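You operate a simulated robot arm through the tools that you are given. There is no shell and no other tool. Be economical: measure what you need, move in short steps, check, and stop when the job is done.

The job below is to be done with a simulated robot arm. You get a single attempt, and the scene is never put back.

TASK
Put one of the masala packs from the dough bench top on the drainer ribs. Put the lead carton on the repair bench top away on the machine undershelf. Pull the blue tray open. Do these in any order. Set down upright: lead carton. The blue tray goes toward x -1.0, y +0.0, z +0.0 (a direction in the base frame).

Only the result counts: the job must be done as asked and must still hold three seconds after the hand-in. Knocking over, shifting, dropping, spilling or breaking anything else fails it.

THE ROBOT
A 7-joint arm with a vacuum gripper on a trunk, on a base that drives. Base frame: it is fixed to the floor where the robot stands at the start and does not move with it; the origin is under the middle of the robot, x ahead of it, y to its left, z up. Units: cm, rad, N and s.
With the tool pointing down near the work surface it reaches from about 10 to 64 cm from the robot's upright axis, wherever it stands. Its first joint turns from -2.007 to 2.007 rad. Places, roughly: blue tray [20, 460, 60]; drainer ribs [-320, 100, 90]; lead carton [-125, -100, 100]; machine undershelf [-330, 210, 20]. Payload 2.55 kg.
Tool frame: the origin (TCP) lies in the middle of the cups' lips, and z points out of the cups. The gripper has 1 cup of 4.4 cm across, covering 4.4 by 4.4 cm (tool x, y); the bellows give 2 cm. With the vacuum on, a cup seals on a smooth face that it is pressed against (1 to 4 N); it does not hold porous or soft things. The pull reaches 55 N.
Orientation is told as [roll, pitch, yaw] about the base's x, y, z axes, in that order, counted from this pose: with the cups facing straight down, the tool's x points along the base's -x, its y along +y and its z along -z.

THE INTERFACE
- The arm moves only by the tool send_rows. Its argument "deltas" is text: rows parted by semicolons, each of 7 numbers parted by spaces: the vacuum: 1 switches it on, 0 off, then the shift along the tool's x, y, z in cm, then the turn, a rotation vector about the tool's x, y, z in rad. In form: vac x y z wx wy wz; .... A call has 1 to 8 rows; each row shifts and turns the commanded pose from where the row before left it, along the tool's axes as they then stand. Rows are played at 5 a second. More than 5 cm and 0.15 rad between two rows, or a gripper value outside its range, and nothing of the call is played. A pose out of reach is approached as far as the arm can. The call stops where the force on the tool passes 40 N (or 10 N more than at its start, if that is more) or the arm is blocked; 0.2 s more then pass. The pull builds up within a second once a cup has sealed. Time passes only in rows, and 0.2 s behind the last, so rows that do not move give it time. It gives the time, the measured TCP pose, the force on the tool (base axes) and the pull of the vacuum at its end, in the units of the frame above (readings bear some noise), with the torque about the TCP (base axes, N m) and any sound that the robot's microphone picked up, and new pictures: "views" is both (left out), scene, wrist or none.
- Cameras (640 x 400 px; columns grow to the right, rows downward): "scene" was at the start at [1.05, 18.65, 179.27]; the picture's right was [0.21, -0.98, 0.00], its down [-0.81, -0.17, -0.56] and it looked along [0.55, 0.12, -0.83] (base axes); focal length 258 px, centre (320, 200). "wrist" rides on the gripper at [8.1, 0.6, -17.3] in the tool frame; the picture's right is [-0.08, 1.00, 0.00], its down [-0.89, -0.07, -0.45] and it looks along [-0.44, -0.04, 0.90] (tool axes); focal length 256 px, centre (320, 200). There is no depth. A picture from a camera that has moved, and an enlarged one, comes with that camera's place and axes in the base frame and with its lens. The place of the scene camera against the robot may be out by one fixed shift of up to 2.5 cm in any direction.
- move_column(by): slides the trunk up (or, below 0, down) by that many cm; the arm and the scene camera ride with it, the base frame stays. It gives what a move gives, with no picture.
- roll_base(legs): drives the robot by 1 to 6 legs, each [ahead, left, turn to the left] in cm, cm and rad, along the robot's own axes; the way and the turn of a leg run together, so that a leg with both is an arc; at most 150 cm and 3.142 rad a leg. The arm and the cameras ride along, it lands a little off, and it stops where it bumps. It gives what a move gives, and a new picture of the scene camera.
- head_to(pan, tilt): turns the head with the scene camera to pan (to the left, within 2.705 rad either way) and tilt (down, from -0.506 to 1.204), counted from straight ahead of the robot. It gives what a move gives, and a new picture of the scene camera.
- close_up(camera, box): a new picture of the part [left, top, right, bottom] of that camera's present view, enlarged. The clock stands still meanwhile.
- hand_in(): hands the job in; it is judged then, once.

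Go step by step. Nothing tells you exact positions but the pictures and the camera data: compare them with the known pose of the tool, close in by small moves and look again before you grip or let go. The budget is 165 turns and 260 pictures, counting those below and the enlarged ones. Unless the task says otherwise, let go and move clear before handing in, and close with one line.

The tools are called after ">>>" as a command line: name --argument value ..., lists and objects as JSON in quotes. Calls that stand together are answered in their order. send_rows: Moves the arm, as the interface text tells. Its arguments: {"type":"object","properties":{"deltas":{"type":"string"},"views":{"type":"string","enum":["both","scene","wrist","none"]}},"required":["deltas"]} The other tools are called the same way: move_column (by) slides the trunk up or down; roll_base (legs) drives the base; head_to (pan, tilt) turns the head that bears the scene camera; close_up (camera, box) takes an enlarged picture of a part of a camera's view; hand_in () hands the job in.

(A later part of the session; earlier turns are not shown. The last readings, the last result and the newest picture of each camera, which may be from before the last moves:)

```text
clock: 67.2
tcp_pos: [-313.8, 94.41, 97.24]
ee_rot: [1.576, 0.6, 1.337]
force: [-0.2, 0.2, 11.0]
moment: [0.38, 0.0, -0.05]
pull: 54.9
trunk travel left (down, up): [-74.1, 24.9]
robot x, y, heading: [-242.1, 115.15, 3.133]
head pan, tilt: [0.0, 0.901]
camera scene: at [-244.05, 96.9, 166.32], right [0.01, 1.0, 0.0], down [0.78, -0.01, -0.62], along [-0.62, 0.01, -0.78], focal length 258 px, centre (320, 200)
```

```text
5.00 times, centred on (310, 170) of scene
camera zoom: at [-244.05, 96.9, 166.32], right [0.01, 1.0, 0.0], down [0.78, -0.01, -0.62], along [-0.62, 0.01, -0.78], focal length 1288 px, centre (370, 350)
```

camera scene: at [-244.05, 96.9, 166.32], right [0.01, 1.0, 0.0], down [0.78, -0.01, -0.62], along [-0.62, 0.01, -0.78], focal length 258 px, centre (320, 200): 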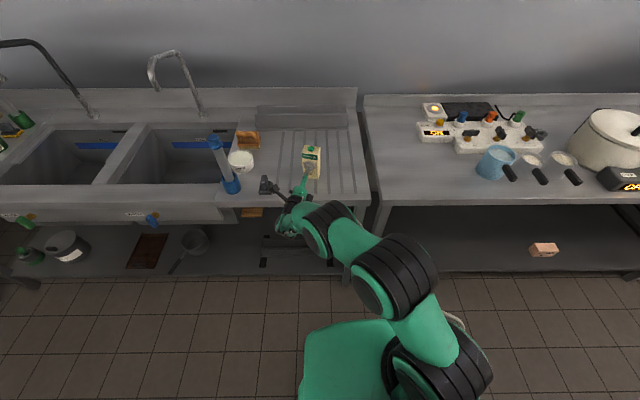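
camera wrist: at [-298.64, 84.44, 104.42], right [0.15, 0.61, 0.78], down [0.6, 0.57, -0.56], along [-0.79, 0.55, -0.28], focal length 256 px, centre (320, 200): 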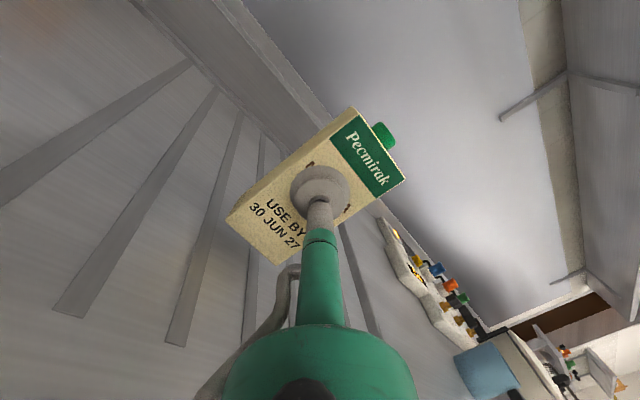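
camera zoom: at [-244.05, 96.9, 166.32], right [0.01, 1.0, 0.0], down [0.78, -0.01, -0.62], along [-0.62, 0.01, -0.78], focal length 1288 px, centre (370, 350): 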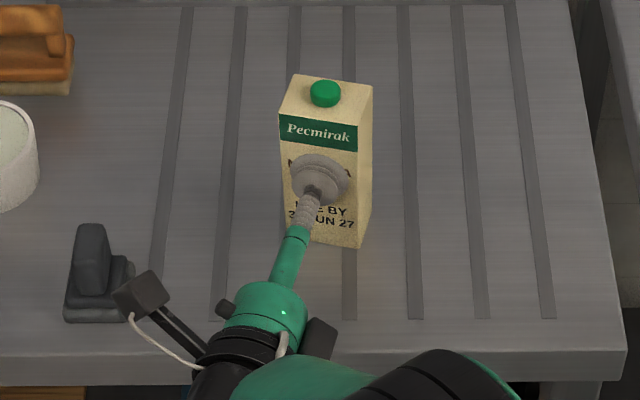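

The pack stands on the ribs, with 11 N of upward force felt. I relieve slightly, release and back straight off.

>>> send_rows --deltas "1 0.1 0.14 0 0 0 0;0 0 0 0 0 0 0;0 0 0 0 0 0 0;0 0 0 0 0 0 0;0 0 0 0 0 0 0;0 0 0 -0.5 0 0 0;0 0 0 -1 0 0 0;0 0 0 -2 0 0 0" --views "none"

>>> send_rows --deltas "0 0 0 -4 0 0 0;0 0 0 -5 0 0 0;0 0 0 -5 0 0 0" --views "scene"

>>> close_up --camera "scene" --box '[220, 110, 380, 240]'

```text
clock: 69.0
tcp_pos: [-310.37, 93.7, 97.34]
ee_rot: [1.57, 0.598, 1.333]
force: [0.4, -0.9, 0.5]
moment: [-0.04, -0.05, -0.02]
pull: 0.1
trunk travel left (down, up): [-74.1, 24.9]
robot x, y, heading: [-242.47, 115.23, 3.128]
head pan, tilt: [0.0, 0.901]
```

```text
clock: 69.8
tcp_pos: [-296.57, 90.45, 96.84]
ee_rot: [1.571, 0.596, 1.332]
force: [-0.1, 0.2, 0.8]
moment: [0.0, -0.01, 0.03]
pull: 0.0
trunk travel left (down, up): [-74.1, 24.9]
robot x, y, heading: [-242.64, 115.16, 3.132]
head pan, tilt: [0.0, 0.901]
camera scene: at [-244.12, 96.84, 166.29], right [0.01, 1.0, 0.0], down [0.78, -0.01, -0.62], along [-0.62, 0.01, -0.78], focal length 258 px, centre (320, 200)
```

scene: 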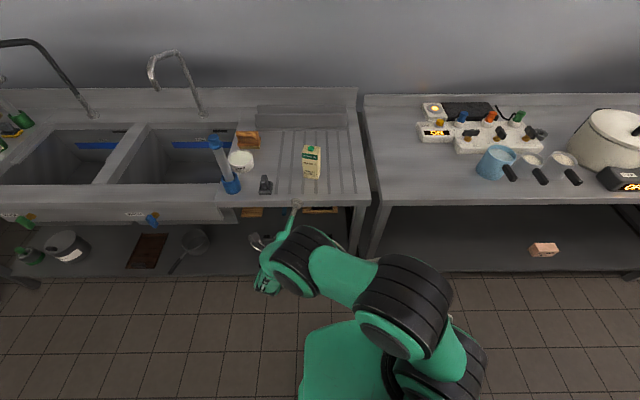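

```text
3.08 times, centred on (300, 175) of scene
camera zoom: at [-244.12, 96.84, 166.29], right [0.01, 1.0, 0.0], down [0.78, -0.01, -0.62], along [-0.62, 0.01, -0.78], focal length 793 px, centre (382, 277)
```

zoom: 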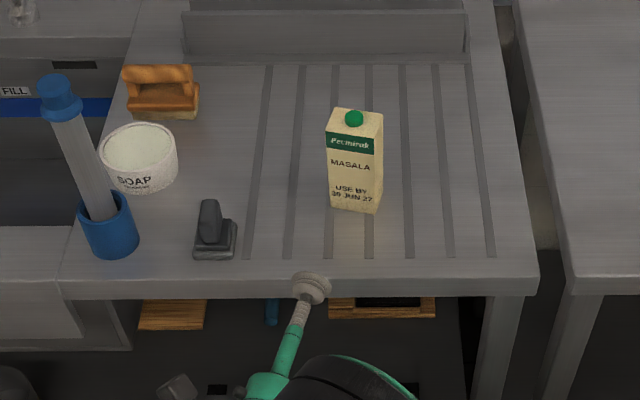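

The masala pack stands alone on the ribs. Next is the lead carton: I raise the trunk, back away, drive to the repair bench and face it.

>>> move_column --by 25

>>> roll_base --legs '[[-12, 0, 0], [0, 110, 0], [0, 0, 1.57]]'

```text
clock: 72.3
tcp_pos: [-296.87, 90.38, 121.73]
ee_rot: [1.567, 0.598, 1.332]
force: [-1.2, 0.1, -0.4]
moment: [-0.02, 0.0, 0.01]
pull: 0.1
trunk travel left (down, up): [-99.0, 0.0]
robot x, y, heading: [-242.59, 114.91, 3.129]
head pan, tilt: [0.0, 0.901]
```

```text
clock: 82.7
tcp_pos: [-207.28, -50.63, 121.68]
ee_rot: [1.569, 0.598, 2.905]
force: [0.1, -0.3, -0.1]
moment: [-0.02, 0.01, 0.0]
pull: 0.1
trunk travel left (down, up): [-99.0, 0.0]
robot x, y, heading: [-231.82, 3.63, -1.583]
head pan, tilt: [0.0, 0.901]
camera scene: at [-214.19, 1.31, 191.18], right [-1.0, 0.01, 0.0], down [0.01, 0.78, -0.62], along [-0.01, -0.62, -0.78], focal length 258 px, centre (320, 200)
```

scene: 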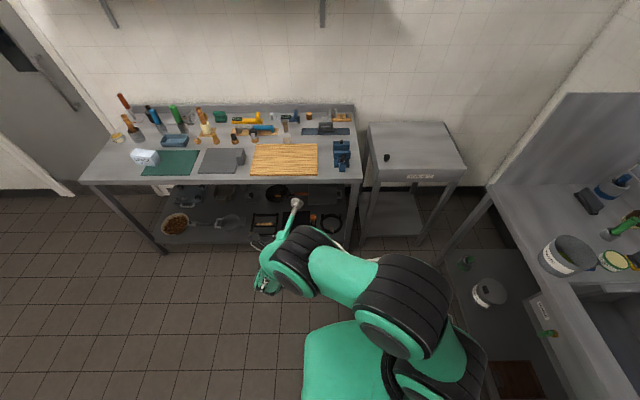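

The carton is at about [-120, -104] on the bench. I drive closer along the corridor.

>>> roll_base --legs '[[14, 0, 0.012], [0, 78, 0]]'

>>> send_rows --deltas "0 0 0 0 0 0 0" --views "wrist"

>>> close_up --camera "scene" --box '[180, 80, 340, 200]'

```text
clock: 87.8
tcp_pos: [-128.72, -64.07, 121.78]
ee_rot: [1.566, 0.597, 2.914]
force: [-0.3, 0.1, -0.4]
moment: [-0.02, -0.02, -0.01]
pull: 0.1
trunk travel left (down, up): [-99.0, 0.0]
robot x, y, heading: [-154.07, -10.53, -1.574]
head pan, tilt: [0.0, 0.901]
camera scene: at [-136.21, -12.28, 191.18], right [-1.0, 0.0, 0.0], down [0.0, 0.78, -0.62], along [0.0, -0.62, -0.78], focal length 258 px, centre (320, 200)
```

scene: 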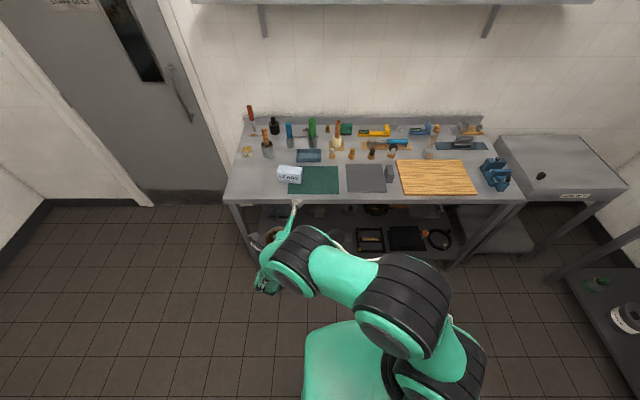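

```text
clock: 88.2
tcp_pos: [-128.84, -64.21, 121.74]
ee_rot: [1.566, 0.597, 2.916]
force: [-0.5, -0.3, 0.3]
moment: [-0.02, -0.01, 0.02]
pull: 0.1
trunk travel left (down, up): [-99.0, 0.0]
robot x, y, heading: [-154.29, -10.3, -1.57]
head pan, tilt: [0.0, 0.901]
camera wrist: at [-118.74, -48.69, 126.9], right [-0.61, 0.14, 0.78], down [-0.58, 0.59, -0.56], along [-0.54, -0.79, -0.28], focal length 256 px, centre (320, 200)
```

wrist: 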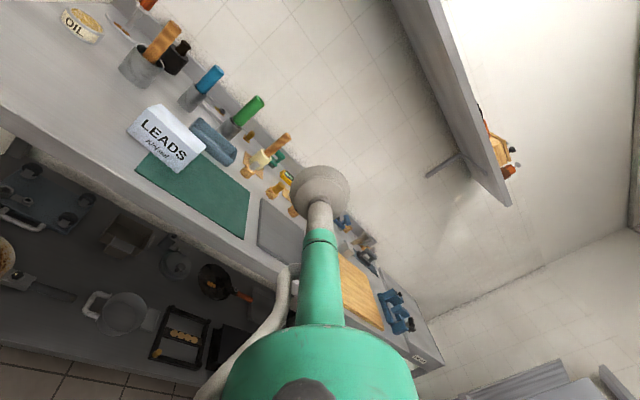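

```text
3.33 times, centred on (260, 140) of scene
camera zoom: at [-136.27, -12.28, 191.19], right [-1.0, 0.0, 0.0], down [0.0, 0.78, -0.62], along [0.0, -0.62, -0.78], focal length 859 px, centre (520, 400)
```

zoom: 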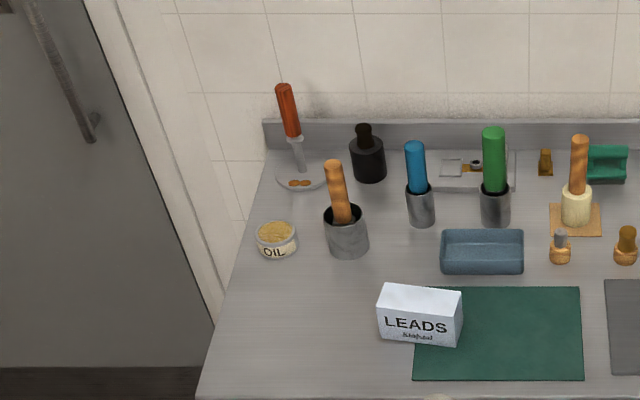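

The carton is small and low. I zoom in with the wrist camera to measure its faces.

>>> close_up --camera "wrist" --box '[110, 90, 230, 190]'

>>> close_up --camera "scene" --box '[260, 150, 320, 200]'

```text
4.00 times, centred on (170, 140) of wrist
camera zoom: at [-118.74, -48.69, 126.9], right [-0.61, 0.14, 0.78], down [-0.58, 0.59, -0.56], along [-0.54, -0.79, -0.28], focal length 1024 px, centre (920, 440)
```

zoom: 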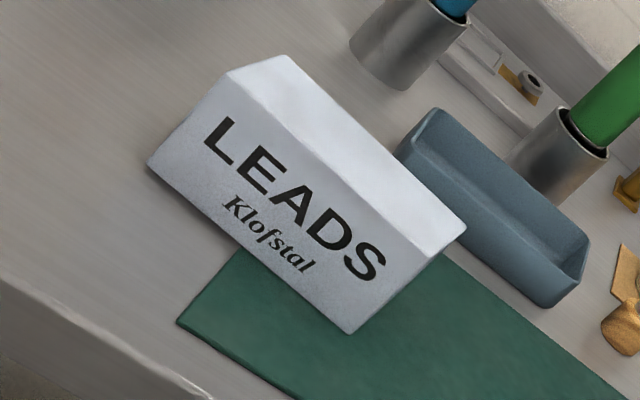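

```text
8.00 times, centred on (290, 175) of scene
camera zoom: at [-136.27, -12.28, 191.19], right [-1.0, 0.0, 0.0], down [0.0, 0.78, -0.62], along [0.0, -0.62, -0.78], focal length 2061 px, centre (560, 400)
```

zoom: 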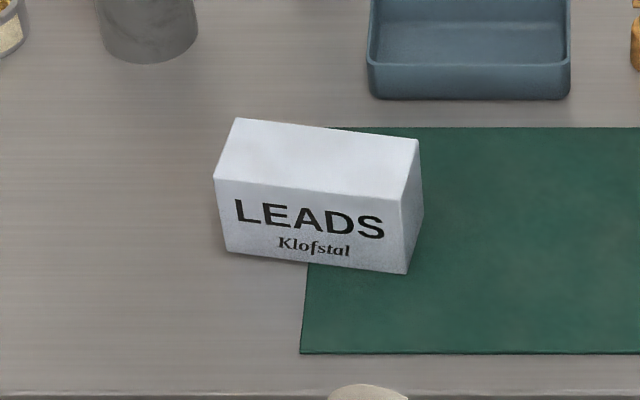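

The carton measures about 11.7 × 6 × 6.4, with its front face centre near [-120.7, -101.1, 94] and normal [0.15, 0.99]. I align the tool to that normal, drive to a standoff and lower in front of the bench.

>>> send_rows --deltas "0 0 0 0 0.04 0.06 0" --views "none"

>>> roll_base --legs '[[7.3, 12.7, 0]]'

>>> move_column --by -27

>>> send_rows --deltas "0 0 0 0 0 0 0" --views "both"

```text
clock: 88.7
tcp_pos: [-128.82, -64.14, 121.83]
ee_rot: [1.569, 0.599, 2.988]
force: [0.9, 1.2, 0.6]
moment: [-0.04, 0.06, -0.01]
pull: 0.0
trunk travel left (down, up): [-99.0, 0.0]
robot x, y, heading: [-153.68, -10.13, -1.57]
head pan, tilt: [0.0, 0.901]
```

```text
clock: 90.0
tcp_pos: [-115.98, -71.3, 121.79]
ee_rot: [1.568, 0.597, 2.988]
force: [-0.5, 0.4, -0.7]
moment: [0.0, 0.05, 0.01]
pull: 0.1
trunk travel left (down, up): [-99.0, 0.0]
robot x, y, heading: [-141.27, -17.44, -1.57]
head pan, tilt: [0.0, 0.901]
camera scene: at [-123.4, -19.43, 191.19], right [-1.0, 0.0, 0.0], down [0.0, 0.78, -0.62], along [0.0, -0.62, -0.78], focal length 258 px, centre (320, 200)
```

scene: 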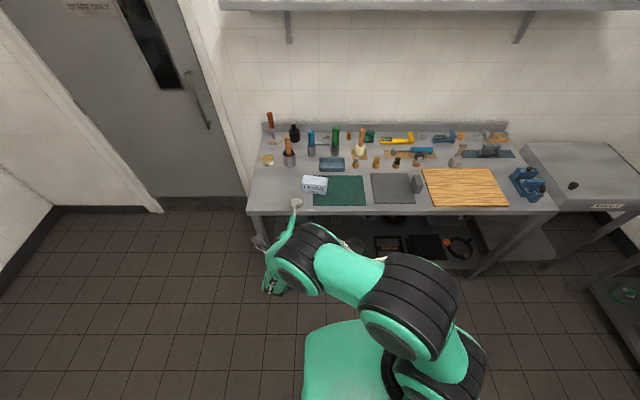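

```text
clock: 92.8
tcp_pos: [-116.06, -71.3, 94.63]
ee_rot: [1.57, 0.597, 2.986]
force: [-0.4, 0.4, -0.4]
moment: [0.01, -0.01, -0.01]
pull: 0.1
trunk travel left (down, up): [-72.0, 27.0]
robot x, y, heading: [-140.91, -17.5, -1.573]
head pan, tilt: [0.0, 0.901]
```

```text
clock: 93.2
tcp_pos: [-115.88, -71.52, 94.81]
ee_rot: [1.569, 0.597, 2.985]
force: [-1.3, 0.3, 0.3]
moment: [-0.01, 0.0, 0.02]
pull: 0.2
trunk travel left (down, up): [-72.0, 27.0]
robot x, y, heading: [-141.11, -17.07, -1.574]
head pan, tilt: [0.0, 0.901]
camera scene: at [-123.35, -19.46, 164.18], right [-1.0, 0.0, 0.0], down [0.0, 0.78, -0.62], along [0.0, -0.62, -0.78], focal length 258 px, centre (320, 200)
camera wrist: at [-107.05, -55.22, 99.89], right [-0.62, 0.1, 0.78], down [-0.62, 0.55, -0.56], along [-0.48, -0.83, -0.28], focal length 256 px, centre (320, 200)
```

scene: 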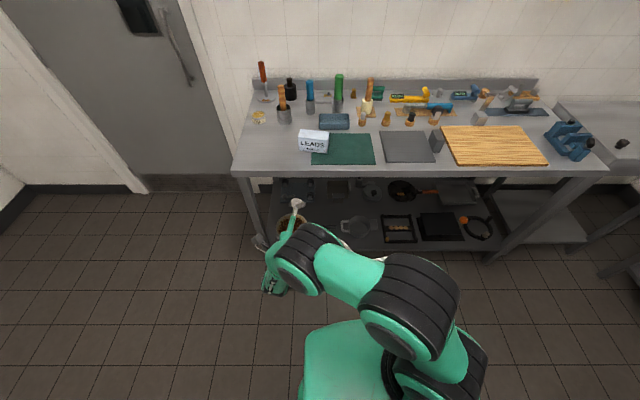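
wrist: 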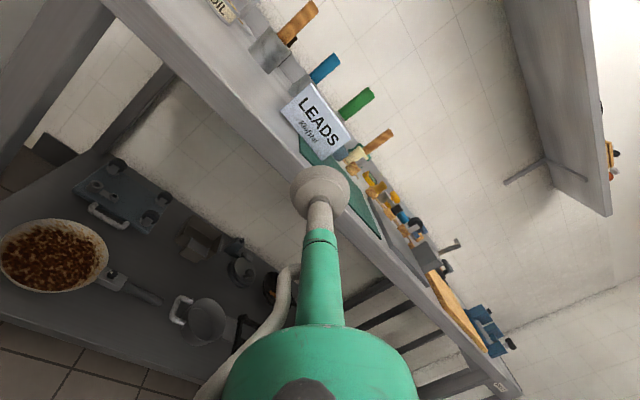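

Aligned and level. I advance to about 6 cm from the carton and look.

>>> send_rows --deltas "0 0 0 4.6 0 0 0;0 0 0 4.6 0 0 0;0 0 0 4.6 0 0 0;0 0 0 4.6 0 0 0;0 0 0 4.6 0 0 0;0 0 0 0 0 0 0" --views "both"

>>> close_up --camera "wrist" --box '[220, 80, 420, 240]'

```text
clock: 94.6
tcp_pos: [-119.52, -94.1, 95.14]
ee_rot: [1.569, 0.597, 2.986]
force: [-0.3, -0.6, -0.1]
moment: [0.0, -0.03, -0.02]
pull: 0.0
trunk travel left (down, up): [-72.0, 27.0]
robot x, y, heading: [-141.34, -17.08, -1.573]
head pan, tilt: [0.0, 0.901]
camera scene: at [-123.35, -19.39, 164.18], right [-1.0, 0.0, 0.0], down [0.0, 0.78, -0.62], along [0.0, -0.62, -0.78], focal length 258 px, centre (320, 200)
camera wrist: at [-110.6, -78.04, 100.26], right [-0.62, 0.1, 0.78], down [-0.62, 0.55, -0.56], along [-0.48, -0.83, -0.28], focal length 256 px, centre (320, 200)
```

scene: 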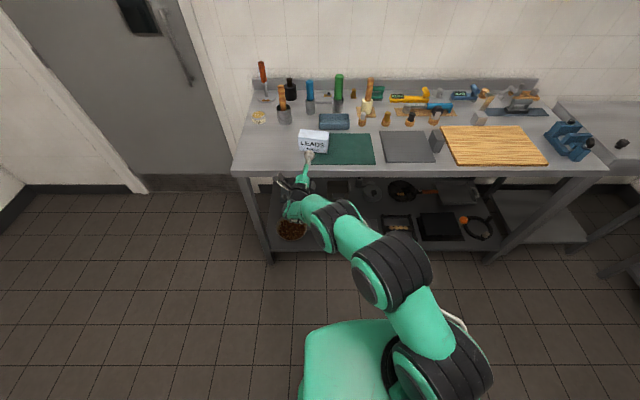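
wrist: 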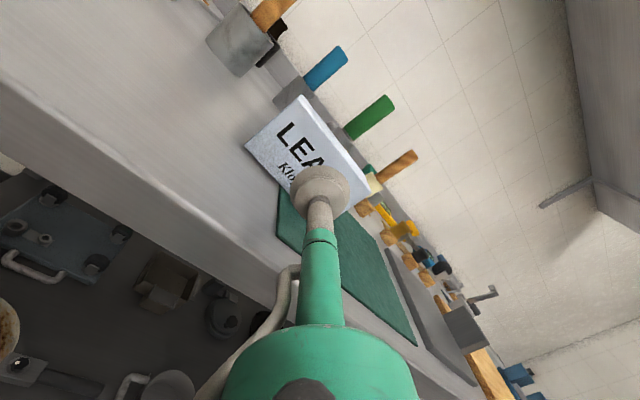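

```text
2.50 times, centred on (320, 160) of wrist
camera zoom: at [-110.6, -78.04, 100.26], right [-0.62, 0.1, 0.78], down [-0.62, 0.55, -0.56], along [-0.48, -0.83, -0.28], focal length 640 px, centre (320, 300)
```

zoom: 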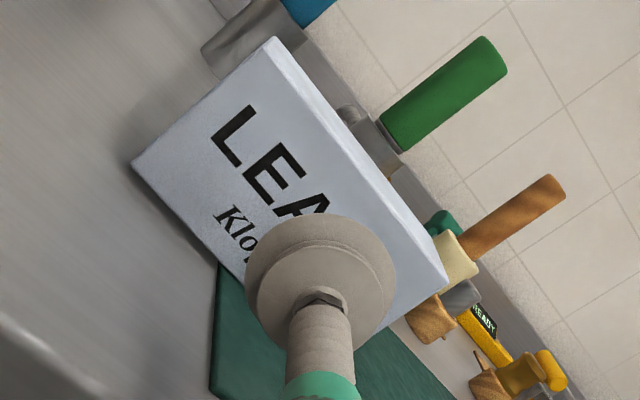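

The line meets the face centre laterally. I lower by 0.7 and press in with the vacuum on.

>>> send_rows --deltas "1 -0.39 -0.58 0 0 0 0;1 0 0 3 0 0 0;1 0 0 2.5 0 0 0;1 0 0 0.8 0 0 0;1 0 0 0.4 0 0 0;1 0 0 0.3 0 0 0;1 0 0 0.3 0 0 0;1 0 0 0 0 0 0" --views "wrist"

```text
clock: 96.4
tcp_pos: [-120.57, -101.18, 93.92]
ee_rot: [1.569, 0.597, 2.986]
force: [1.0, 2.3, 0.7]
moment: [0.12, -0.1, 0.03]
pull: 54.1
trunk travel left (down, up): [-72.0, 27.0]
robot x, y, heading: [-141.09, -17.42, -1.572]
head pan, tilt: [0.0, 0.901]
camera wrist: at [-111.72, -85.07, 99.16], right [-0.62, 0.1, 0.78], down [-0.62, 0.55, -0.56], along [-0.48, -0.83, -0.28], focal length 256 px, centre (320, 200)
```

wrist: 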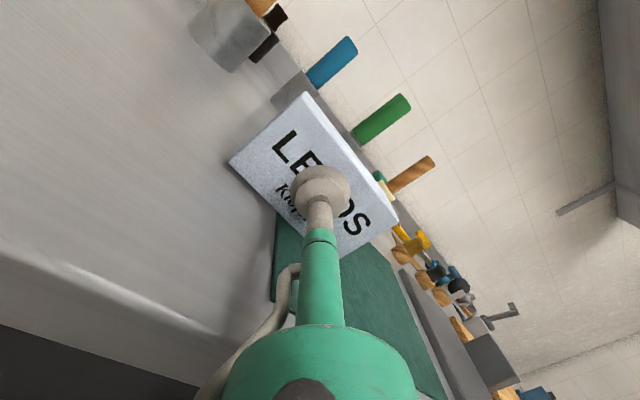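

Sealed at 54 N with the cup centred. I lift and back out.

>>> move_column --by 20

>>> send_rows --deltas "1 0 0 -5 0 0 0;1 0 0 -5 0 0 0;1 0 0 -5 0 0 0;1 0 0 0 0 0 0" --views "both"

```text
clock: 98.5
tcp_pos: [-120.64, -101.26, 113.94]
ee_rot: [1.568, 0.597, 2.986]
force: [0.0, -0.1, -2.2]
moment: [0.05, -0.01, -0.04]
pull: 54.8
trunk travel left (down, up): [-92.0, 7.0]
robot x, y, heading: [-141.0, -17.14, -1.572]
head pan, tilt: [0.0, 0.901]
```

```text
clock: 99.5
tcp_pos: [-118.57, -86.77, 114.01]
ee_rot: [1.566, 0.597, 2.985]
force: [-0.5, 0.3, -2.2]
moment: [0.06, -0.04, 0.02]
pull: 55.0
trunk travel left (down, up): [-92.0, 7.0]
robot x, y, heading: [-141.26, -17.18, -1.578]
head pan, tilt: [0.0, 0.901]
camera scene: at [-123.35, -19.57, 184.18], right [-1.0, 0.0, 0.0], down [0.0, 0.78, -0.62], along [0.0, -0.62, -0.78], focal length 258 px, centre (320, 200)
camera wrist: at [-109.57, -70.51, 119.19], right [-0.62, 0.1, 0.78], down [-0.62, 0.55, -0.56], along [-0.48, -0.83, -0.28], focal length 256 px, centre (320, 200)
```

scene: 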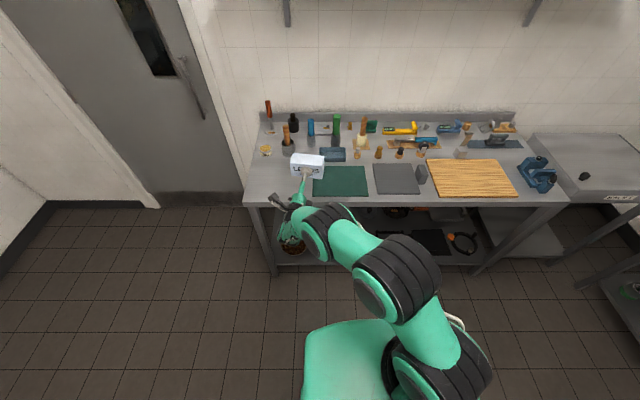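
wrist: 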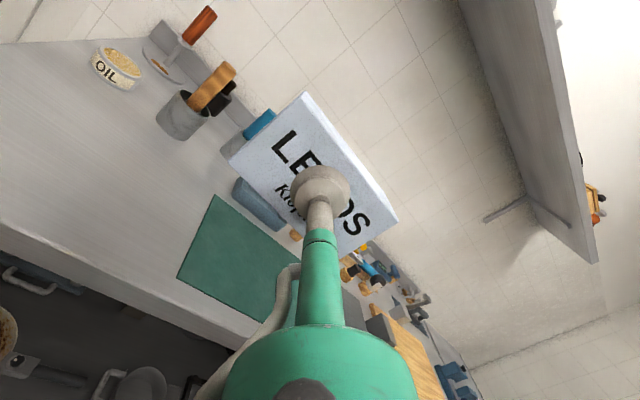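

The carton is held level. I retract a bit more, then drive back west, turn to the wall and go up the aisle to the machine bench.

>>> send_rows --deltas "1 0 0 -5 0 0 0;1 0 0 -4 0 0 0;1 0 0 0 0 0 0" --views "none"

>>> roll_base --legs '[[-6, 0, 0], [0, -90, 0], [-10, 0, 0], [0, 0, -1.565]]'

```text
clock: 100.3
tcp_pos: [-117.12, -77.78, 114.02]
ee_rot: [1.57, 0.598, 2.985]
force: [0.2, 0.7, -2.9]
moment: [0.08, 0.01, 0.01]
pull: 54.4
trunk travel left (down, up): [-92.0, 7.0]
robot x, y, heading: [-141.13, -17.05, -1.571]
head pan, tilt: [0.0, 0.901]
```

```text
clock: 110.2
tcp_pos: [-291.08, -24.8, 114.12]
ee_rot: [1.568, 0.597, 1.405]
force: [0.4, 0.1, -2.5]
moment: [-0.01, -0.06, -0.01]
pull: 55.5
trunk travel left (down, up): [-92.0, 7.0]
robot x, y, heading: [-230.32, -1.22, 3.129]
head pan, tilt: [0.0, 0.901]
camera scene: at [-232.15, -19.4, 184.18], right [0.01, 1.0, 0.0], down [0.78, -0.01, -0.62], along [-0.62, 0.01, -0.78], focal length 258 px, centre (320, 200)
```

scene: 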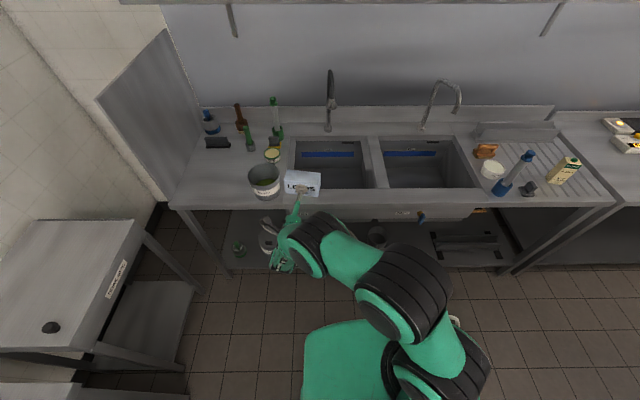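

I strafe north along the aisle toward the machine bench.

>>> roll_base --legs '[[0, -110, 0], [0, -105, 0]]'

>>> head_to --pan 0.0 --tilt 1.1

```text
clock: 120.8
tcp_pos: [-289.7, 191.06, 114.13]
ee_rot: [1.57, 0.596, 1.404]
force: [0.0, -0.4, -2.4]
moment: [-0.02, -0.08, 0.02]
pull: 55.3
trunk travel left (down, up): [-92.0, 7.0]
robot x, y, heading: [-229.06, 214.33, 3.132]
head pan, tilt: [0.0, 0.901]
camera scene: at [-230.65, 196.27, 184.18], right [0.01, 1.0, 0.0], down [0.78, -0.01, -0.62], along [-0.62, 0.01, -0.78], focal length 258 px, centre (320, 200)
```

scene: 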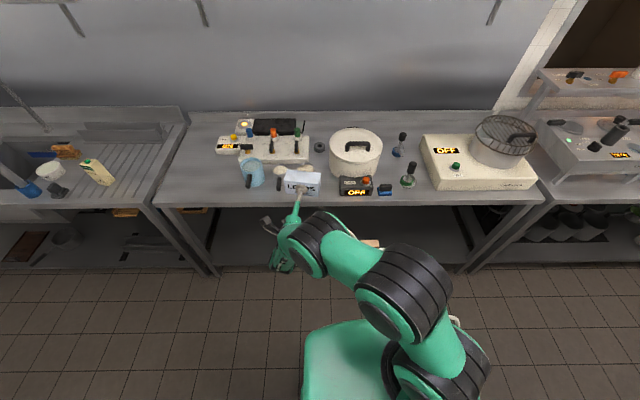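

```text
clock: 121.6
tcp_pos: [-289.63, 191.15, 114.14]
ee_rot: [1.57, 0.598, 1.403]
force: [0.2, -0.7, -2.3]
moment: [-0.01, -0.09, -0.01]
pull: 54.6
trunk travel left (down, up): [-92.0, 7.0]
robot x, y, heading: [-229.0, 214.52, 3.128]
head pan, tilt: [0.0, 1.1]
camera scene: at [-229.42, 196.22, 182.8], right [0.01, 1.0, 0.0], down [0.89, -0.01, -0.45], along [-0.45, 0.01, -0.89], focal length 258 px, centre (320, 200)
```

scene: 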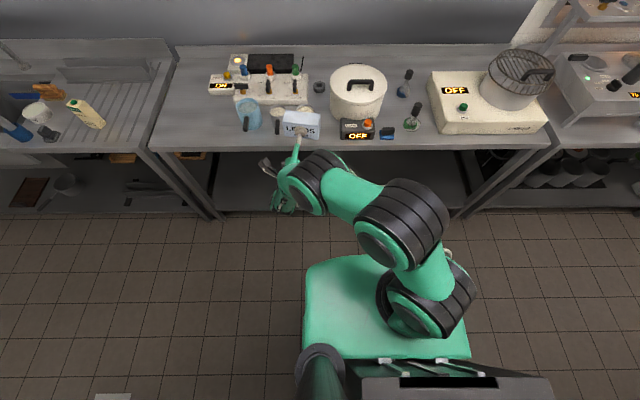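

The carton is right at the bench edge above the shelf. I pull it back clear before lowering.

>>> send_rows --deltas "1 0 0 -4 0 0 0;1 0 0 -4 0 0 0;1 0 0 0 0 0 0" --views "none"

>>> roll_base --legs '[[-4, 0, 0.01]]'

>>> move_column --by -45

>>> send_rows --deltas "1 0 0 0 0 0 0" --views "both"

```text
clock: 122.4
tcp_pos: [-281.88, 189.74, 114.29]
ee_rot: [1.569, 0.596, 1.402]
force: [-0.3, -0.9, -1.4]
moment: [0.01, -0.02, 0.0]
pull: 54.8
trunk travel left (down, up): [-92.0, 7.0]
robot x, y, heading: [-228.74, 214.16, 3.129]
head pan, tilt: [0.0, 1.1]
```

```text
clock: 123.3
tcp_pos: [-277.79, 189.1, 114.35]
ee_rot: [1.57, 0.596, 1.412]
force: [-0.3, 0.2, -1.5]
moment: [0.01, -0.06, -0.02]
pull: 54.9
trunk travel left (down, up): [-92.0, 7.0]
robot x, y, heading: [-225.28, 214.32, 3.141]
head pan, tilt: [0.0, 1.1]
camera scene: at [-225.39, 196.2, 182.79], right [0.0, 1.0, 0.0], down [0.89, 0.0, -0.45], along [-0.45, 0.0, -0.89], focal length 258 px, centre (320, 200)
```

scene: 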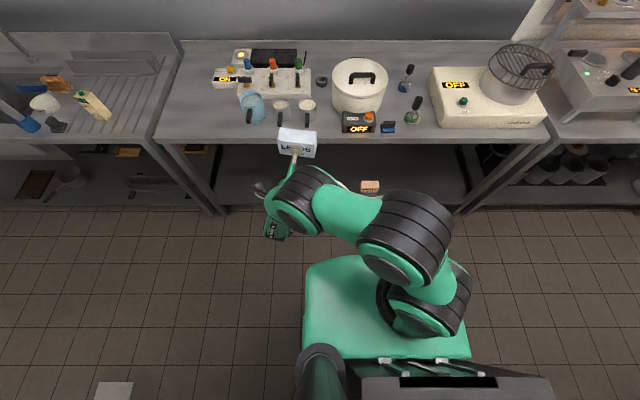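

```text
refused: -45 is not a number from -40 to 40
```

```text
clock: 123.7
tcp_pos: [-277.76, 189.25, 114.14]
ee_rot: [1.565, 0.598, 1.413]
force: [-0.7, -0.4, -2.0]
moment: [0.0, -0.04, -0.01]
pull: 54.9
trunk travel left (down, up): [-92.0, 7.0]
robot x, y, heading: [-225.07, 214.56, 3.139]
head pan, tilt: [0.0, 1.1]
camera scene: at [-225.61, 196.2, 182.79], right [0.0, 1.0, 0.0], down [0.89, 0.0, -0.45], along [-0.45, 0.0, -0.89], focal length 258 px, centre (320, 200)
camera wrist: at [-261.75, 180.41, 119.32], right [0.09, 0.62, 0.78], down [0.55, 0.62, -0.56], along [-0.83, 0.48, -0.28], focal length 256 px, centre (320, 200)
```

scene: 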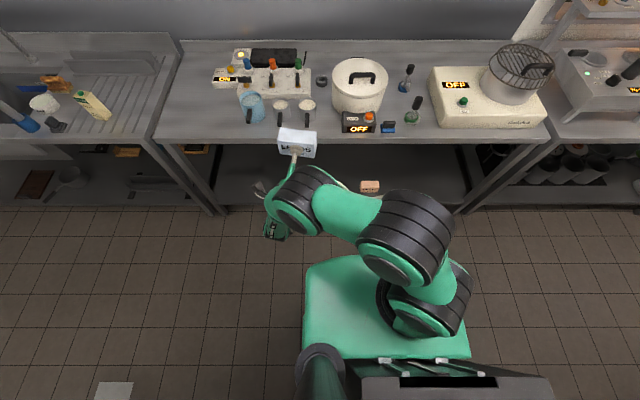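
wrist: 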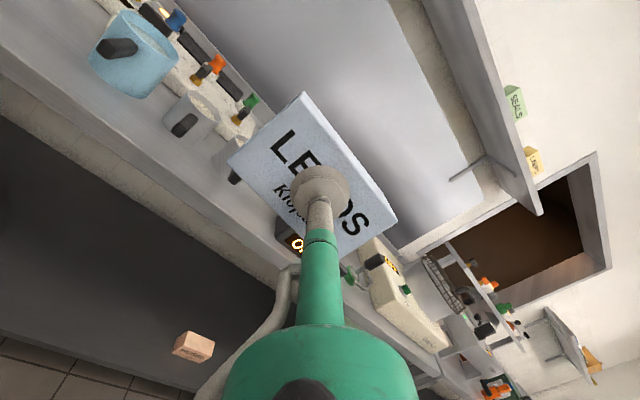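

The carton is clear of the bench edge. I lower in two stages, limited to 40 cm each.

>>> move_column --by -40

>>> move_column --by -36

>>> send_rows --deltas "1 0 0 0 0 0 0" --views "both"

```text
clock: 127.5
tcp_pos: [-277.78, 189.19, 74.25]
ee_rot: [1.57, 0.598, 1.413]
force: [-0.1, -1.0, -2.9]
moment: [0.0, -0.08, -0.01]
pull: 55.0
trunk travel left (down, up): [-52.0, 47.0]
robot x, y, heading: [-224.97, 214.43, 3.142]
head pan, tilt: [0.0, 1.1]
```

```text
clock: 131.0
tcp_pos: [-277.79, 189.17, 38.21]
ee_rot: [1.57, 0.597, 1.415]
force: [0.3, 0.6, -1.5]
moment: [-0.01, -0.08, -0.01]
pull: 55.2
trunk travel left (down, up): [-16.0, 83.0]
robot x, y, heading: [-224.74, 214.08, 3.135]
head pan, tilt: [0.0, 1.1]
```

```text
clock: 131.4
tcp_pos: [-277.8, 189.28, 38.15]
ee_rot: [1.569, 0.598, 1.413]
force: [-0.4, -0.3, -2.1]
moment: [-0.03, -0.09, -0.02]
pull: 55.3
trunk travel left (down, up): [-16.0, 83.0]
robot x, y, heading: [-225.25, 214.66, 3.141]
head pan, tilt: [0.0, 1.1]
camera scene: at [-225.41, 196.23, 106.8], right [0.0, 1.0, 0.0], down [0.89, 0.0, -0.45], along [-0.45, 0.0, -0.89], focal length 258 px, centre (320, 200)
camera wrist: at [-261.61, 180.41, 43.38], right [0.1, 0.62, 0.78], down [0.55, 0.62, -0.56], along [-0.83, 0.48, -0.28], focal length 256 px, centre (320, 200)
```

scene: 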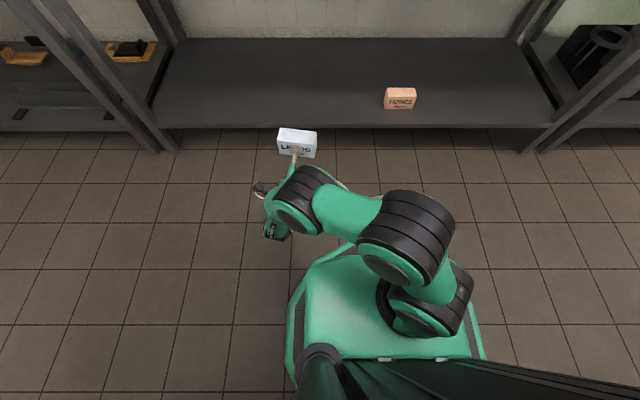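
wrist: 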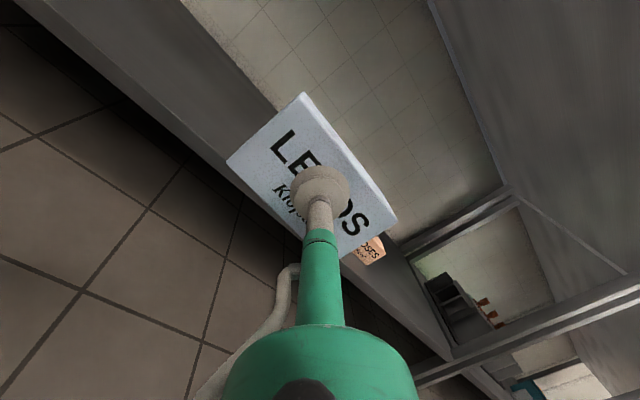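

The carton is in front of the shelf and the "HOSES" carton sits at about [-315, 233]. I zoom in to pin down the shelf edge and height.

>>> close_up --camera "scene" --box '[230, 60, 430, 200]'

>>> close_up --camera "wrist" --box '[60, 0, 320, 180]'

```text
2.86 times, centred on (330, 130) of scene
camera zoom: at [-225.41, 196.23, 106.8], right [0.0, 1.0, 0.0], down [0.89, 0.0, -0.45], along [-0.45, 0.0, -0.89], focal length 736 px, centre (291, 400)
```

zoom: 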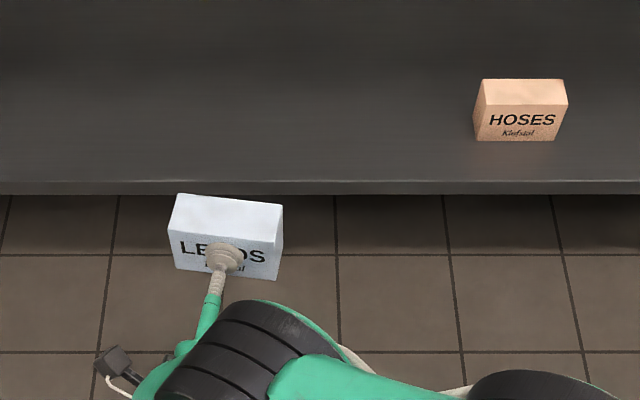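

```text
2.22 times, centred on (190, 90) of wrist
camera zoom: at [-261.61, 180.41, 43.38], right [0.1, 0.62, 0.78], down [0.55, 0.62, -0.56], along [-0.83, 0.48, -0.28], focal length 569 px, centre (609, 444)
```

zoom: 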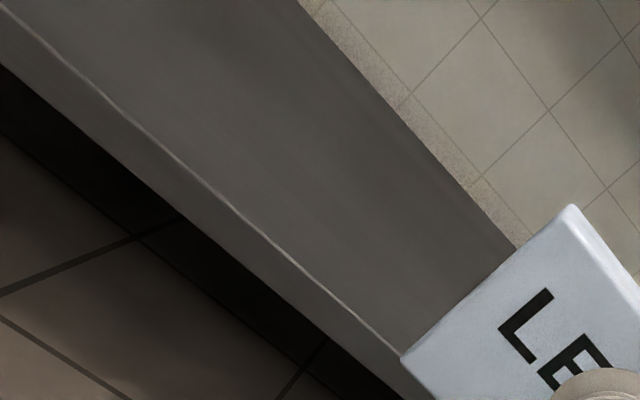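

The shelf top is at z ≈ 20 with its edge at x ≈ -306. I lower a bit and go in so the carton's front face ends near x -314, level with the HOSES carton.

>>> move_column --by -8

>>> roll_base --legs '[[18.3, 0, 0]]'

>>> send_rows --deltas "1 0 0 4.5 0 0 0;1 0 0 4.5 0 0 0;1 0 0 4.5 0 0 0;1 0 0 4.5 0 0 0;1 0 0 0 0 0 0" --views "both"

```text
clock: 132.6
tcp_pos: [-277.77, 189.29, 30.22]
ee_rot: [1.572, 0.597, 1.414]
force: [0.6, -0.3, -2.4]
moment: [0.0, -0.08, -0.04]
pull: 55.0
trunk travel left (down, up): [-8.0, 91.0]
robot x, y, heading: [-224.75, 214.03, 3.143]
head pan, tilt: [0.0, 1.1]
```

```text
clock: 134.1
tcp_pos: [-296.12, 189.29, 30.33]
ee_rot: [1.567, 0.596, 1.414]
force: [0.3, -0.1, -2.7]
moment: [-0.02, -0.08, 0.0]
pull: 54.9
trunk travel left (down, up): [-8.0, 91.0]
robot x, y, heading: [-243.53, 214.26, 3.138]
head pan, tilt: [0.0, 1.1]
camera scene: at [-243.89, 196.26, 98.79], right [0.0, 1.0, 0.0], down [0.89, 0.0, -0.45], along [-0.45, 0.0, -0.89], focal length 258 px, centre (320, 200)
```

scene: 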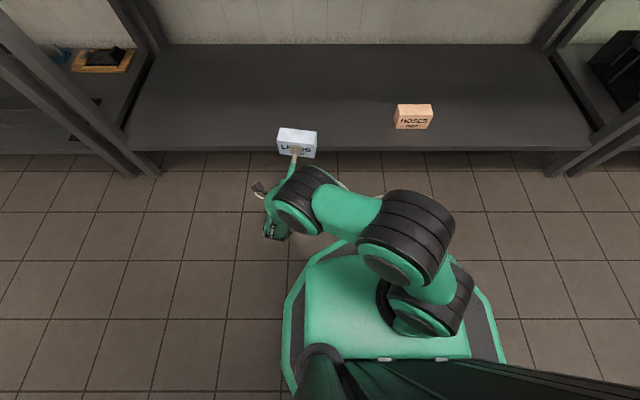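

```text
clock: 135.3
tcp_pos: [-314.03, 192.01, 30.07]
ee_rot: [1.567, 0.598, 1.413]
force: [0.0, 0.1, -2.0]
moment: [0.0, -0.08, 0.02]
pull: 54.8
trunk travel left (down, up): [-8.0, 91.0]
robot x, y, heading: [-243.35, 214.33, 3.144]
head pan, tilt: [0.0, 1.1]
camera scene: at [-243.9, 196.26, 98.79], right [0.0, 1.0, 0.0], down [0.89, 0.0, -0.45], along [-0.45, 0.0, -0.89], focal length 258 px, centre (320, 200)
camera wrist: at [-297.9, 183.13, 35.2], right [0.09, 0.62, 0.78], down [0.55, 0.62, -0.56], along [-0.83, 0.48, -0.28], focal length 256 px, centre (320, 200)
```

scene: 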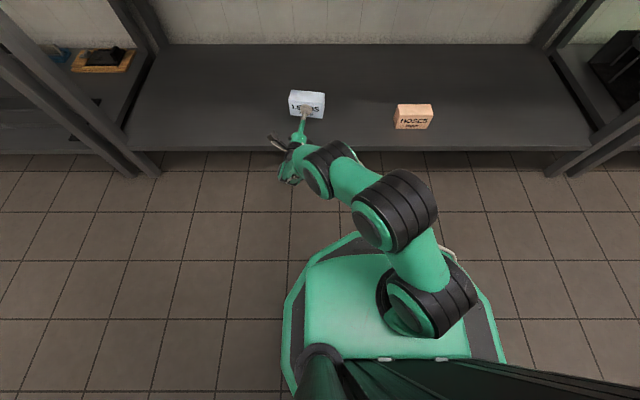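
wrist: 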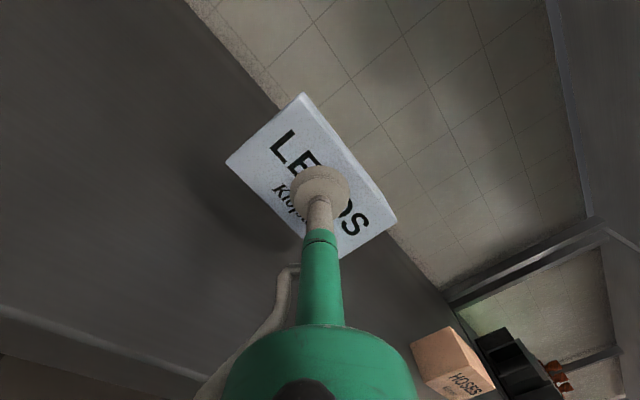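

The carton is over the shelf, 9 cm inside the edge. I lower most of the way, then go in fine steps to contact.

>>> move_column --by -4.5

>>> send_rows --deltas "1 -0.28 -0.41 0 0 0 0;1 -0.17 -0.25 0 0 0 0;1 -0.17 -0.25 0 0 0 0;1 0 0 0 0 0 0" --views "none"

```text
clock: 136.2
tcp_pos: [-314.04, 192.01, 25.8]
ee_rot: [1.572, 0.599, 1.417]
force: [-0.2, 0.6, 2.1]
moment: [-0.22, 0.22, -0.03]
pull: 54.6
trunk travel left (down, up): [-3.5, 95.5]
robot x, y, heading: [-243.59, 214.38, 3.139]
head pan, tilt: [0.0, 1.1]
```

```text
clock: 137.2
tcp_pos: [-314.13, 191.81, 25.3]
ee_rot: [1.587, 0.606, 1.423]
force: [-2.4, -0.5, 25.8]
moment: [-0.1, -0.03, 0.09]
pull: 55.0
trunk travel left (down, up): [-3.5, 95.5]
robot x, y, heading: [-243.7, 213.99, 3.138]
head pan, tilt: [0.0, 1.1]
```

Contact came a bit earlier than expected, with the shelf at about 22.4. I relieve the press before releasing.

>>> send_rows --deltas "1 0.17 0.25 0 0 0 0;1 0.17 0.25 0 0 0 0;1 0.11 0.16 0 0 0 0;1 0 0 0 0 0 0" --views "both"

```text
clock: 138.2
tcp_pos: [-314.0, 191.93, 25.46]
ee_rot: [1.569, 0.597, 1.416]
force: [-3.2, -3.0, 11.7]
moment: [-0.34, 0.43, -0.07]
pull: 55.3
trunk travel left (down, up): [-3.5, 95.5]
robot x, y, heading: [-243.34, 214.13, 3.14]
head pan, tilt: [0.0, 1.1]
camera scene: at [-243.78, 196.29, 94.3], right [0.0, 1.0, 0.0], down [0.89, 0.0, -0.46], along [-0.46, 0.0, -0.89], focal length 258 px, centre (320, 200)
camera wrist: at [-297.82, 183.09, 30.45], right [0.1, 0.62, 0.78], down [0.55, 0.62, -0.56], along [-0.83, 0.48, -0.28], focal length 256 px, centre (320, 200)
```

scene: 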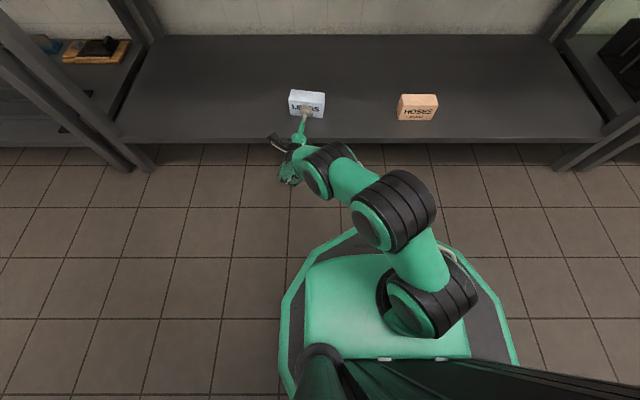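
wrist: 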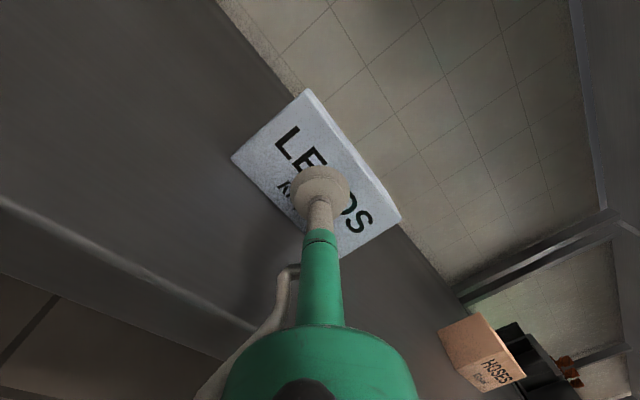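

>>> send_rows --deltas "1 0.1 0.15 0 0 0 0;1 0.05 0.08 0 0 0 0;1 0 0 0 0 0 0" --views "none"

```text
clock: 139.0
tcp_pos: [-313.97, 191.97, 25.39]
ee_rot: [1.565, 0.594, 1.413]
force: [-0.1, -1.8, 2.0]
moment: [-0.27, 0.22, 0.06]
pull: 54.2
trunk travel left (down, up): [-3.5, 95.5]
robot x, y, heading: [-243.64, 214.46, 3.132]
head pan, tilt: [0.0, 1.1]
```

The force is nearly neutral and the carton rests on the shelf. I release and back off.

>>> send_rows --deltas "0 0 0 0 0 0 0;0 0 0 0 0 0 0;0 0 0 0 0 0 0;0 0 0 0 0 0 0;0 0 0 -0.5 0 0 0;0 0 0 -1 0 0 0;0 0 0 -2 0 0 0" --views "none"

>>> send_rows --deltas "0 0 0 -4 0 0 0;0 0 0 -5 0 0 0;0 0 0 -5 0 0 0;0 0 0 -4 0 0 0" --views "both"

>>> close_up --camera "scene" --box '[250, 60, 450, 180]'

```text
clock: 140.6
tcp_pos: [-310.33, 191.48, 25.56]
ee_rot: [1.568, 0.597, 1.415]
force: [-0.9, -1.0, 0.3]
moment: [-0.02, 0.02, 0.01]
pull: 0.1
trunk travel left (down, up): [-3.5, 95.5]
robot x, y, heading: [-243.82, 214.63, 3.139]
head pan, tilt: [0.0, 1.1]
```

```text
clock: 141.6
tcp_pos: [-292.75, 188.87, 25.55]
ee_rot: [1.569, 0.598, 1.414]
force: [-0.6, -0.2, 0.2]
moment: [0.03, 0.02, 0.01]
pull: 0.2
trunk travel left (down, up): [-3.5, 95.5]
robot x, y, heading: [-243.54, 214.3, 3.143]
head pan, tilt: [0.0, 1.1]
camera scene: at [-243.9, 196.27, 94.3], right [0.0, 1.0, 0.0], down [0.89, 0.0, -0.45], along [-0.45, 0.0, -0.89], focal length 258 px, centre (320, 200)
camera wrist: at [-276.63, 180.01, 30.81], right [0.1, 0.62, 0.78], down [0.55, 0.62, -0.56], along [-0.83, 0.48, -0.28], focal length 256 px, centre (320, 200)
```

scene: 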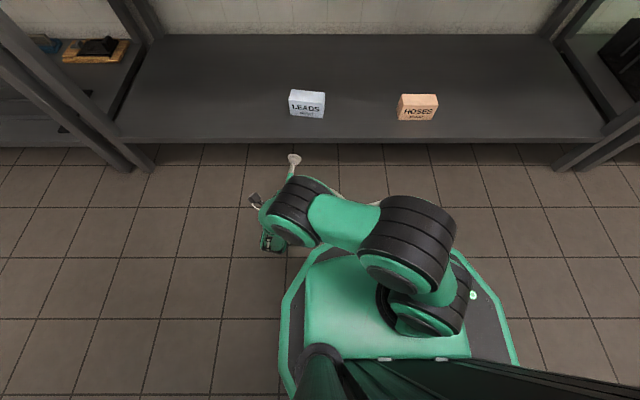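
wrist: 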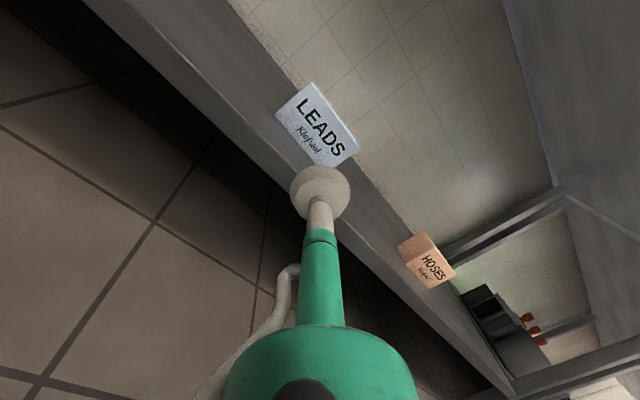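

```text
3.20 times, centred on (350, 120) of scene
camera zoom: at [-243.9, 196.27, 94.3], right [0.0, 1.0, 0.0], down [0.89, 0.0, -0.45], along [-0.45, 0.0, -0.89], focal length 824 px, centre (224, 456)
```

zoom: 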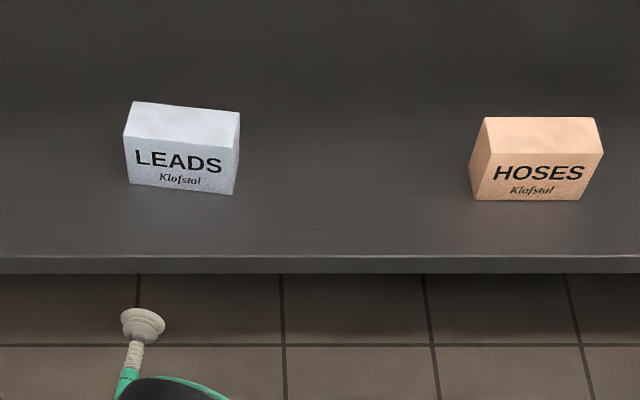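

Both carried items are placed. Next is the blue tray: I raise the trunk, go back around the island's south end and face east.

>>> move_column --by 40

>>> move_column --by 35

>>> roll_base --legs '[[-12, 0, 0], [0, 112, 0], [0, 112, 0], [-145, 0, 0], [-30, 0, 0], [0, 0, -1.57]]'

```text
clock: 145.4
tcp_pos: [-292.77, 188.78, 65.63]
ee_rot: [1.57, 0.595, 1.414]
force: [0.3, 0.2, 0.4]
moment: [-0.02, 0.0, 0.0]
pull: 0.1
trunk travel left (down, up): [-43.5, 55.5]
robot x, y, heading: [-243.55, 214.63, 3.14]
head pan, tilt: [0.0, 1.1]
```

```text
clock: 148.8
tcp_pos: [-292.76, 188.81, 100.76]
ee_rot: [1.569, 0.597, 1.413]
force: [-0.1, 0.1, -0.7]
moment: [-0.01, 0.03, 0.01]
pull: 0.1
trunk travel left (down, up): [-78.5, 20.5]
robot x, y, heading: [-243.37, 214.44, 3.14]
head pan, tilt: [0.0, 1.1]
```

```text
clock: 172.9
tcp_pos: [-78.72, 43.33, 100.58]
ee_rot: [1.57, 0.598, -0.187]
force: [0.3, -0.5, 0.6]
moment: [0.04, 0.01, -0.01]
pull: 0.0
trunk travel left (down, up): [-78.5, 20.5]
robot x, y, heading: [-54.94, -6.53, 1.535]
head pan, tilt: [0.0, 1.1]
camera scene: at [-72.24, -6.17, 169.3], right [1.0, -0.03, 0.0], down [-0.03, -0.89, -0.45], along [0.01, 0.45, -0.89], focal length 258 px, centre (320, 200)
```

scene: 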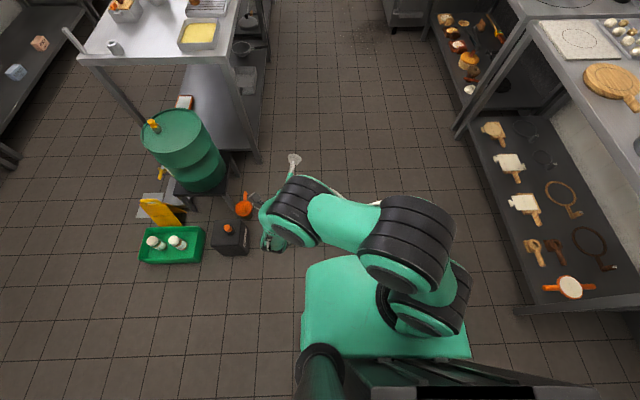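

I'm facing north up the east aisle. I look ahead to find the blue tray.

>>> head_to --pan -0.1 --tilt 0.5

>>> roll_base --legs '[[150, -15, 0.036], [70, 0, 0]]'

```text
clock: 173.9
tcp_pos: [-78.78, 43.42, 100.6]
ee_rot: [1.568, 0.597, -0.186]
force: [-0.2, -0.3, 0.6]
moment: [-0.05, -0.04, 0.01]
pull: 0.0
trunk travel left (down, up): [-78.5, 20.5]
robot x, y, heading: [-55.08, -6.66, 1.539]
head pan, tilt: [-0.099, 0.499]
camera scene: at [-71.26, -3.46, 174.06], right [0.99, -0.13, 0.0], down [-0.06, -0.48, -0.88], along [0.11, 0.87, -0.48], focal length 258 px, centre (320, 200)
```

scene: 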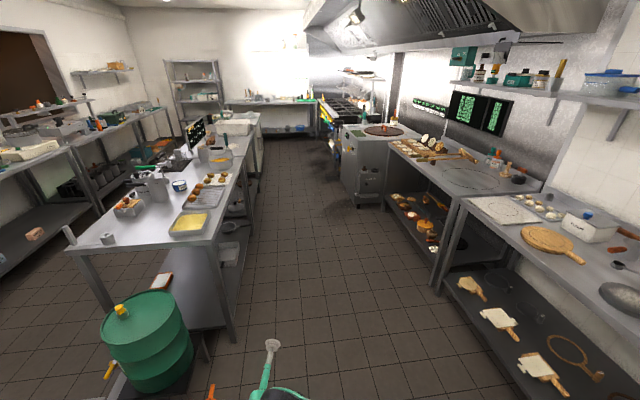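

```text
refused: leg 1 is longer than a leg can be; nothing moved
```

>>> roll_base --legs '[[148, -12, 0.03], [100, 0, 0]]'

>>> close_up --camera "scene" --box '[280, 40, 600, 260]'

```text
clock: 186.1
tcp_pos: [-62.11, 291.77, 100.66]
ee_rot: [1.566, 0.596, -0.178]
force: [-0.2, 0.5, -0.2]
moment: [0.0, 0.03, 0.02]
pull: 0.0
trunk travel left (down, up): [-78.5, 20.5]
robot x, y, heading: [-37.08, 241.91, 1.548]
head pan, tilt: [-0.099, 0.499]
camera scene: at [-54.21, 244.94, 174.07], right [0.99, -0.12, 0.0], down [-0.06, -0.48, -0.88], along [0.11, 0.87, -0.48], focal length 258 px, centre (320, 200)
```

scene: 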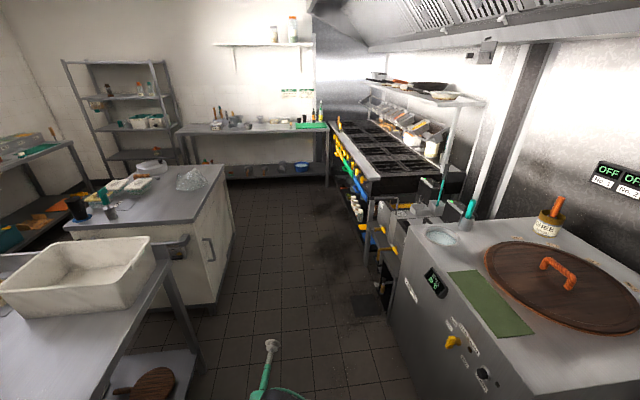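

```text
1.82 times, centred on (440, 150) of scene
camera zoom: at [-54.21, 244.94, 174.07], right [0.99, -0.12, 0.0], down [-0.06, -0.48, -0.88], along [0.11, 0.87, -0.48], focal length 468 px, centre (102, 291)
```

zoom: 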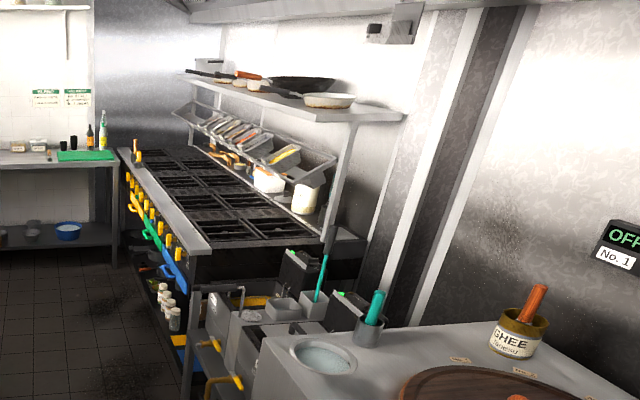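

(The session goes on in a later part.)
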